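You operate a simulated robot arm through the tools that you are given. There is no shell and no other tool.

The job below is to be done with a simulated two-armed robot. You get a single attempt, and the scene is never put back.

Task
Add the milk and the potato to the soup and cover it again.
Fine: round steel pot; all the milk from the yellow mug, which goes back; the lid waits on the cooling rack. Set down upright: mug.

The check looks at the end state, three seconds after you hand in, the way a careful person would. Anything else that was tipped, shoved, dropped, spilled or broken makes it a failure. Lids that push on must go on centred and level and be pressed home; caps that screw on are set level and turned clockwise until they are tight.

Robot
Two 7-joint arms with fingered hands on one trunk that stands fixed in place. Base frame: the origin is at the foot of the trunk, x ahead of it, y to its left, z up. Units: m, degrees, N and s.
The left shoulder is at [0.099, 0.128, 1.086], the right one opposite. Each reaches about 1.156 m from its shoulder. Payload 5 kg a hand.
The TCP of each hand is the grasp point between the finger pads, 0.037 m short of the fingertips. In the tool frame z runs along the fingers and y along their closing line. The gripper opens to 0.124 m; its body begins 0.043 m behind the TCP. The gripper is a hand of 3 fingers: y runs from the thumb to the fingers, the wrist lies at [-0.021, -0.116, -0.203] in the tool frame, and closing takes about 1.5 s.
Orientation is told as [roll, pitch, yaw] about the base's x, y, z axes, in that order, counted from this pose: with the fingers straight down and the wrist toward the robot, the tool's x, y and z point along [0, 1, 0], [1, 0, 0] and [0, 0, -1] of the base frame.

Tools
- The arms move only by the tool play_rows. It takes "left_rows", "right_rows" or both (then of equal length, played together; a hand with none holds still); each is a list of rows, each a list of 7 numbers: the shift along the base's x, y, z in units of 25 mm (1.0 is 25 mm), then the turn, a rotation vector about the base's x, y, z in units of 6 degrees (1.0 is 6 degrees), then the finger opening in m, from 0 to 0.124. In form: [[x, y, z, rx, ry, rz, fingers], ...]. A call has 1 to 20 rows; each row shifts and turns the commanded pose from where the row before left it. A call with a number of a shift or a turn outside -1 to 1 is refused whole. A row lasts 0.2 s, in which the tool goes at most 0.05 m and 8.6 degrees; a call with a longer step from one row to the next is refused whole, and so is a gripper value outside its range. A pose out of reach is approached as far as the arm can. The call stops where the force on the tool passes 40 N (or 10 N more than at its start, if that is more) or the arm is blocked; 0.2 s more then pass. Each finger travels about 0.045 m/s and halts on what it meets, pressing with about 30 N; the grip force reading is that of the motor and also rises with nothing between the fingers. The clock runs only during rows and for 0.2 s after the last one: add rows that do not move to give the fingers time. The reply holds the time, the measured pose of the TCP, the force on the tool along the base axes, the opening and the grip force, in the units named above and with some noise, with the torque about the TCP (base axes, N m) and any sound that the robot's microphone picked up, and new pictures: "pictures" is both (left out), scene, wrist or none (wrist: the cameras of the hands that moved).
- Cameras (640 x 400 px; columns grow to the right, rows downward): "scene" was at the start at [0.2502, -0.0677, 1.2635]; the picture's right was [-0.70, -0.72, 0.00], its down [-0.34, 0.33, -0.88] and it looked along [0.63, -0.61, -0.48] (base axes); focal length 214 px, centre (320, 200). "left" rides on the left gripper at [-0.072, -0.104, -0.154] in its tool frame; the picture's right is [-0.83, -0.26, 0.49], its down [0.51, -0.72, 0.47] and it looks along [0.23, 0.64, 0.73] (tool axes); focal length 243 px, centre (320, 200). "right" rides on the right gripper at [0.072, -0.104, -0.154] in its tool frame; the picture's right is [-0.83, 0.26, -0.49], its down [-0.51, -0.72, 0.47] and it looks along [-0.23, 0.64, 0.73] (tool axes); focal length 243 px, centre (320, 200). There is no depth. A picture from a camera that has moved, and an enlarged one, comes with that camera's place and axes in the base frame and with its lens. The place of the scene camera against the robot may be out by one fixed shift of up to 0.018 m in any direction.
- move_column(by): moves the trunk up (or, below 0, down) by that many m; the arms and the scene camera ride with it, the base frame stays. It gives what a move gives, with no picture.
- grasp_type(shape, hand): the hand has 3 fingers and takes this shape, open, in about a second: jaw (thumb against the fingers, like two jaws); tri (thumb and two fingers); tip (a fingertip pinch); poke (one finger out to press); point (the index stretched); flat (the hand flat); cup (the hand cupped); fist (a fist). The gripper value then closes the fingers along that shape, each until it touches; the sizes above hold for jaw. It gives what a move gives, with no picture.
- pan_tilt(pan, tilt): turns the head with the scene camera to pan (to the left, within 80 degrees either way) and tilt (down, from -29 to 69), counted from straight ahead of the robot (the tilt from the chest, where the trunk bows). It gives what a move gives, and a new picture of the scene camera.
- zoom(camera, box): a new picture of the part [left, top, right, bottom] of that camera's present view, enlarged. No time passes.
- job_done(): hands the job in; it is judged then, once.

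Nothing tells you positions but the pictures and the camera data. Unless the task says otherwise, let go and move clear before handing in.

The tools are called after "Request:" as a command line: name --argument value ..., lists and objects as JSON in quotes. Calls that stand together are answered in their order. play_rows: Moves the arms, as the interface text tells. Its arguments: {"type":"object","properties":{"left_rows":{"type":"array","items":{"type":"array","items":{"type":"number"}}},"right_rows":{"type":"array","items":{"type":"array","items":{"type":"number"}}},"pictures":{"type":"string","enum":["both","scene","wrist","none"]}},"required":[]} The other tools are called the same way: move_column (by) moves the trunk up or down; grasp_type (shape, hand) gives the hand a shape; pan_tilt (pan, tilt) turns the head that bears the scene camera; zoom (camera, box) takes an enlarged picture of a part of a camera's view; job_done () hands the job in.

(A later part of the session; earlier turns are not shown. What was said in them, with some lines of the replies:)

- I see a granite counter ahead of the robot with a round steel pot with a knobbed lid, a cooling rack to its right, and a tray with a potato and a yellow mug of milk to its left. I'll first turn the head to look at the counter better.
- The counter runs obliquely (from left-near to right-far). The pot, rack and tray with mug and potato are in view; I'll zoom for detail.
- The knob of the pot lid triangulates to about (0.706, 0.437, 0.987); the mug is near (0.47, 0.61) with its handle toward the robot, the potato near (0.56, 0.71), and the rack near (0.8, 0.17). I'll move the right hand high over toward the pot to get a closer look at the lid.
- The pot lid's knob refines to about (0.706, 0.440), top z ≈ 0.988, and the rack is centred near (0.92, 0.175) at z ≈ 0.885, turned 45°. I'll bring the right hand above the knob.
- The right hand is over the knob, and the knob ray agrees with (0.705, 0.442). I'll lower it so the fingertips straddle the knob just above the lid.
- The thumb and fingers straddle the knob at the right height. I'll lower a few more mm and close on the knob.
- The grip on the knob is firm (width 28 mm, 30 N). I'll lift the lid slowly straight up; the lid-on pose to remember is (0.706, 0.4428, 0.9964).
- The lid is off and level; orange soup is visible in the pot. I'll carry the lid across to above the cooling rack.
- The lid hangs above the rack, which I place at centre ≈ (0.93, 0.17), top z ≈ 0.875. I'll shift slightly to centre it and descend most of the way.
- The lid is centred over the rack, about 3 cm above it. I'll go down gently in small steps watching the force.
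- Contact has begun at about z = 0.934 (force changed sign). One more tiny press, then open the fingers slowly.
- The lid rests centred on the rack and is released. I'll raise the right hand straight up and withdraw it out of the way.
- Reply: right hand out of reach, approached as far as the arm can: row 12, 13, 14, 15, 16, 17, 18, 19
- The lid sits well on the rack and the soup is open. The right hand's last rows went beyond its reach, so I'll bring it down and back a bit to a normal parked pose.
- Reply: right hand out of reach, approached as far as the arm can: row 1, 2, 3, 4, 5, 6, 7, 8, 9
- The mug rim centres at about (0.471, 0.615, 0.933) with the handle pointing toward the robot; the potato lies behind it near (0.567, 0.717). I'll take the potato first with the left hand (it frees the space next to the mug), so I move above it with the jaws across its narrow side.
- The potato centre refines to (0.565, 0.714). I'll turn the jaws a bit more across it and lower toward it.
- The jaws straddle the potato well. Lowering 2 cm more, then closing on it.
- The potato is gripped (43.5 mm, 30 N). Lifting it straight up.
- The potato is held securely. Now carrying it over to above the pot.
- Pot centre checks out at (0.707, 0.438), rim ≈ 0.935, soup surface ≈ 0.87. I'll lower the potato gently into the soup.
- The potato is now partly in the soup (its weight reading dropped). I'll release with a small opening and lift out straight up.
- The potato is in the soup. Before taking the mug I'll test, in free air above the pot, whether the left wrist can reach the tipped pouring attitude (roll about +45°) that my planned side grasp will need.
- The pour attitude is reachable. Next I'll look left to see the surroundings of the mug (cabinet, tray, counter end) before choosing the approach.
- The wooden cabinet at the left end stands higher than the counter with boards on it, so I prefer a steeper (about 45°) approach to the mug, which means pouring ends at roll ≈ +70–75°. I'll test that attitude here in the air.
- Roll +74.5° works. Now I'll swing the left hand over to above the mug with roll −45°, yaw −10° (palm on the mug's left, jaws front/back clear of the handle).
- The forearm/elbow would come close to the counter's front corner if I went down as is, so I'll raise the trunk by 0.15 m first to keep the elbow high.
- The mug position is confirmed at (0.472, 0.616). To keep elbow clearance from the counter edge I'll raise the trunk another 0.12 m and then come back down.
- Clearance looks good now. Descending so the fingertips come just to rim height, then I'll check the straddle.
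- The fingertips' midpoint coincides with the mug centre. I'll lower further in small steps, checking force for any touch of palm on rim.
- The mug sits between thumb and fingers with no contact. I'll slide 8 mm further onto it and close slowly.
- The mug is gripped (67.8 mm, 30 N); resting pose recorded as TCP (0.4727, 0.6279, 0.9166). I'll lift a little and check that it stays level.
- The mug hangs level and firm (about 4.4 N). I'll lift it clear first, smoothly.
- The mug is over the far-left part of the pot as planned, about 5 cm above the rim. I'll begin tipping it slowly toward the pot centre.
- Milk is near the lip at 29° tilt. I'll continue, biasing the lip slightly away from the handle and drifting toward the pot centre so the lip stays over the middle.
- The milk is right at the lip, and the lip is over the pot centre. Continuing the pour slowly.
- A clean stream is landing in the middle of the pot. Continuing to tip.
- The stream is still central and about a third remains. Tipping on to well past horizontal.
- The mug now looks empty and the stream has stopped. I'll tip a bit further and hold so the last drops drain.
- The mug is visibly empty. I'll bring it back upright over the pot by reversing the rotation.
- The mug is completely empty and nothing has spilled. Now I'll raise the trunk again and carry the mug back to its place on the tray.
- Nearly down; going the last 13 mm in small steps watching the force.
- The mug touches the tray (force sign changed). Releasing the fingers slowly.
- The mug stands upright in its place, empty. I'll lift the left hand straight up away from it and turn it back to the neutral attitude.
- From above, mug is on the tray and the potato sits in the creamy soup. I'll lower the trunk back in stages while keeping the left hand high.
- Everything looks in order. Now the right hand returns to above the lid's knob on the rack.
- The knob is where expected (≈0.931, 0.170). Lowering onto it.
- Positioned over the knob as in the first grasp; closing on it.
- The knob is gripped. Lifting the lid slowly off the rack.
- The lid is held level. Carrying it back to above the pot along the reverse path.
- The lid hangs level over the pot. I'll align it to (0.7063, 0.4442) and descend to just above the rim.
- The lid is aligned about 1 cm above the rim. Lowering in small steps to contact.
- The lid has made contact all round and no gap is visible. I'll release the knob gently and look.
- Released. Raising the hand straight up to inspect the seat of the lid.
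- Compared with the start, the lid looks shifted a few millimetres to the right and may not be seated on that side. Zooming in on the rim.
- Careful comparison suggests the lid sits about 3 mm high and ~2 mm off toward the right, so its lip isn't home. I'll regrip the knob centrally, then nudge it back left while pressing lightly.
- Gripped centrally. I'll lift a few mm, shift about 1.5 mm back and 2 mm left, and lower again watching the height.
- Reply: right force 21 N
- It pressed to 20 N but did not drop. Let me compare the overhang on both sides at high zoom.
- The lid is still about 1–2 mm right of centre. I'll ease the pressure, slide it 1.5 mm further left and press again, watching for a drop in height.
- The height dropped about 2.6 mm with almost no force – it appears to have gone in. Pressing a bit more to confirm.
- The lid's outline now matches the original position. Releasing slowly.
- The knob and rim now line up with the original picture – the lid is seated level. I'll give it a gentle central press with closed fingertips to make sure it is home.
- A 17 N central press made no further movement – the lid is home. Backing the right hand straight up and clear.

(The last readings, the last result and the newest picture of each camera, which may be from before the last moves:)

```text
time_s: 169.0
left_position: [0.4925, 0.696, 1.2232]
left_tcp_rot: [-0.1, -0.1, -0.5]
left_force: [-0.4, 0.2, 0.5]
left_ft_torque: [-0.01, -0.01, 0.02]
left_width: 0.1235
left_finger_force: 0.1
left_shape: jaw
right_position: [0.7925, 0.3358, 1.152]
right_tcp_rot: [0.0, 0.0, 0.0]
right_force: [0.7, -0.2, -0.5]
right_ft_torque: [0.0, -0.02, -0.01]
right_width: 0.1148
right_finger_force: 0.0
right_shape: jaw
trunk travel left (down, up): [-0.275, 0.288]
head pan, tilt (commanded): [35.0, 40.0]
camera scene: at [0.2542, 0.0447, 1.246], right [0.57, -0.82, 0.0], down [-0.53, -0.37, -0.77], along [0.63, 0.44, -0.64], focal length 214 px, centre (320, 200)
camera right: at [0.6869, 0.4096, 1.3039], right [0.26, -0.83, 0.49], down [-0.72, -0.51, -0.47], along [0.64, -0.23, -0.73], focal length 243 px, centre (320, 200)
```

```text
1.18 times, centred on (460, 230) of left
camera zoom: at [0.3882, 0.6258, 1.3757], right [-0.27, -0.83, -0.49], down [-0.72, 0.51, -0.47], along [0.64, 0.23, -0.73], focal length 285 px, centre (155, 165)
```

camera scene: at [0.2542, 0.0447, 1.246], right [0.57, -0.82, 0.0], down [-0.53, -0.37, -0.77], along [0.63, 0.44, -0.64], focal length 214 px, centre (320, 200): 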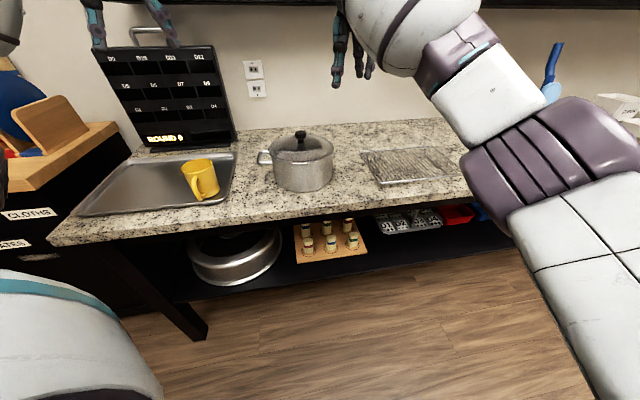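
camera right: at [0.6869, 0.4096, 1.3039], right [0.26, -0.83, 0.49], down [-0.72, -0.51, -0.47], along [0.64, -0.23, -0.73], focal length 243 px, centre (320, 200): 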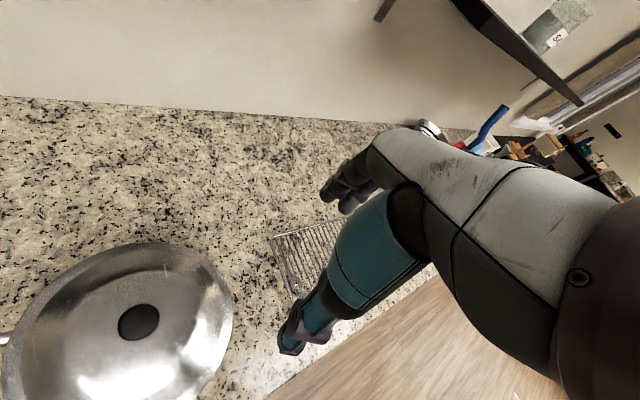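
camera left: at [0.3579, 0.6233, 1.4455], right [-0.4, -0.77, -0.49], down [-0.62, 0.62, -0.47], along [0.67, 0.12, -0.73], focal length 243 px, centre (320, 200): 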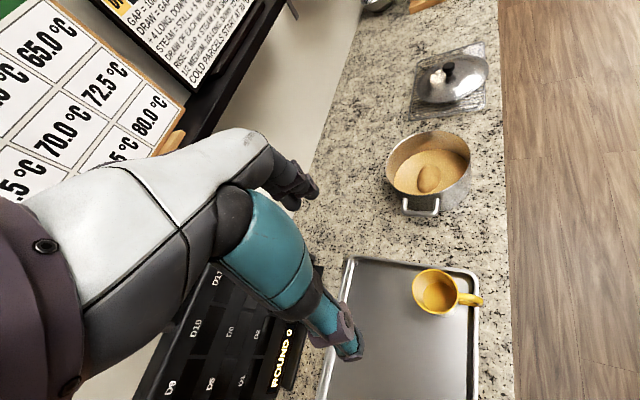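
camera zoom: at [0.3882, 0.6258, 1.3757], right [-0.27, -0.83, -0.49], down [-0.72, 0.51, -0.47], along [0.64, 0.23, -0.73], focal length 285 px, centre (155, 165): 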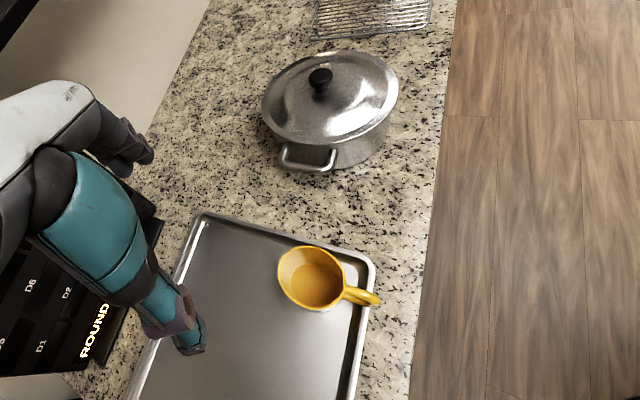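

The pot is covered with the lid level, the mug is back on the tray upright and empty, and the rack and tray are undisturbed. I'll move the right hand a bit further clear and take a last look.

Request:
play_rows --right_rows '[[0.3, -0.8, 0, 0, 0, 0, 0.124], [0.3, -0.8, 0, 0, 0, 0, 0.124], [0.3, -0.8, 0, 0, 0, 0, 0.124], [0.3, -0.8, 0, 0, 0, 0, 0.124], [0.2, -0.8, 0, 0, 0, 0, 0.124], [0.2, -0.8, 0, 0, 0, 0, 0.124], [0.2, -0.8, 0, 0, 0, 0, 0.124], [0.2, -0.8, 0, 0, 0, 0, 0.124], [0, 0, 0, 0, 0, 0, 0.124], [0, 0, 0, 0, 0, 0, 0.124]]' --pictures "both"

Request:
zoom --camera "scene" --box '[60, 100, 360, 290]'

Request:
zoom --camera "scene" --box '[240, 110, 480, 210]'

```text
time_s: 171.2
left_position: [0.4944, 0.6952, 1.2229]
left_tcp_rot: [0.0, 0.0, -0.4]
left_force: [-0.1, -0.4, 0.2]
left_ft_torque: [0.02, -0.01, -0.05]
left_width: 0.1235
left_finger_force: 0.1
left_shape: jaw
right_position: [0.8419, 0.1759, 1.1516]
right_tcp_rot: [0.0, -0.1, 0.0]
right_force: [0.8, 0.3, -0.6]
right_ft_torque: [-0.02, -0.01, 0.02]
right_width: 0.1235
right_finger_force: 0.1
right_shape: jaw
trunk travel left (down, up): [-0.275, 0.288]
head pan, tilt (commanded): [35.0, 40.0]
camera scene: at [0.2548, 0.044, 1.2458], right [0.57, -0.82, 0.0], down [-0.53, -0.37, -0.77], along [0.63, 0.44, -0.64], focal length 214 px, centre (320, 200)
camera right: at [0.7377, 0.2492, 1.3031], right [0.26, -0.83, 0.49], down [-0.72, -0.51, -0.47], along [0.64, -0.23, -0.73], focal length 243 px, centre (320, 200)
```

scene: 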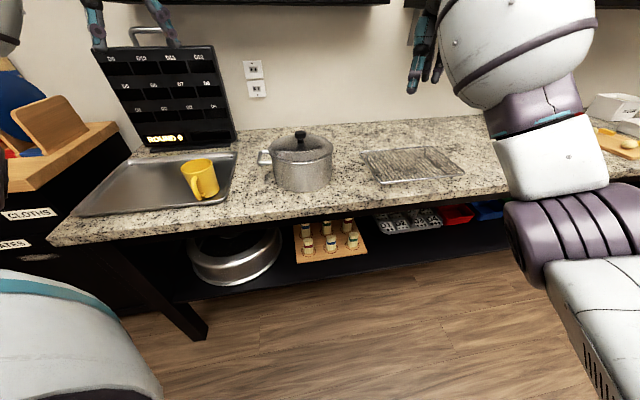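
right: 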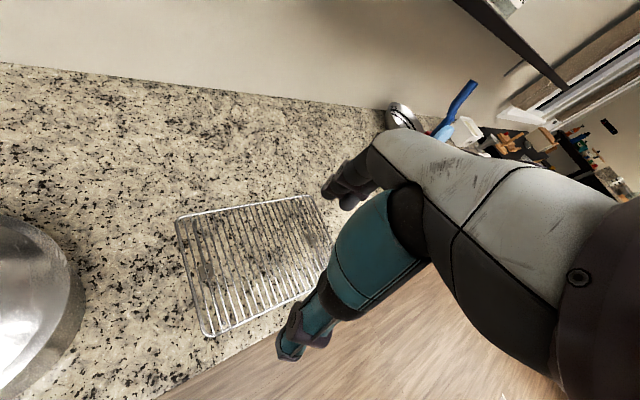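

```text
2.11 times, centred on (210, 195) of scene
camera zoom: at [0.2548, 0.044, 1.2458], right [0.57, -0.82, 0.0], down [-0.53, -0.37, -0.77], along [0.63, 0.44, -0.64], focal length 452 px, centre (552, 210)
```

zoom: 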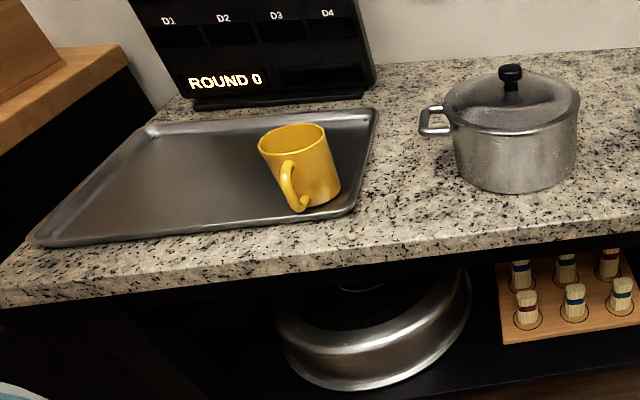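

```text
2.67 times, centred on (360, 160) of scene
camera zoom: at [0.2548, 0.044, 1.2458], right [0.57, -0.82, 0.0], down [-0.53, -0.37, -0.77], along [0.63, 0.44, -0.64], focal length 572 px, centre (213, 307)
```

zoom: 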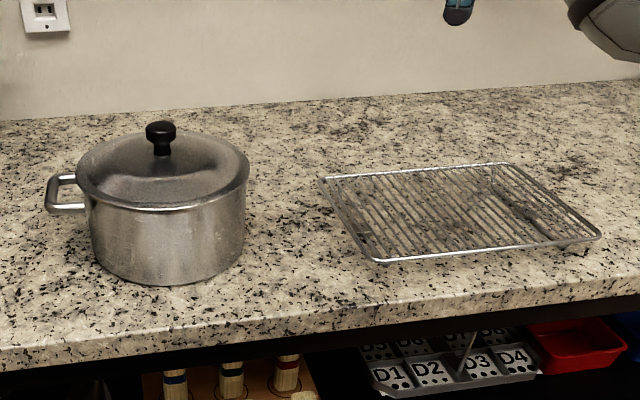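

The last pictures match the start: the lid is centred and level on the pot, the rack hasn't moved, and the empty mug stands upright in its place on the tray. The milk and potato are in the soup and both hands are clear, so I'm handing in.

Request:
job_done

```text
The job is handed in.
```

I added the potato and all the milk to the soup, and the lid is back on the pot. I have handed the job in; the tool only confirmed that it was received, so I don't know the verdict yet.

- **Potato:** I lowered it into the soup and let go once it was partly in.
- **Milk:** I poured it from the yellow mug into the middle of the pot and held the mug tipped until it was visibly empty. I saw no spill.
- **Mug:** It is back on the tray in almost exactly its old place, upright and empty.
- **Lid:** It waited on the cooling rack while I worked. On the first try it went back about 2 mm off to the right and sat about 3 mm high. I gripped the knob again and slid the lid left until it dropped in. A central press of about 17 N then moved it no further, and in the last pictures it sits level within about 1 mm of where it started.

The tray and rack look unmoved, and nothing else appears disturbed. Both hands are empty and clear.
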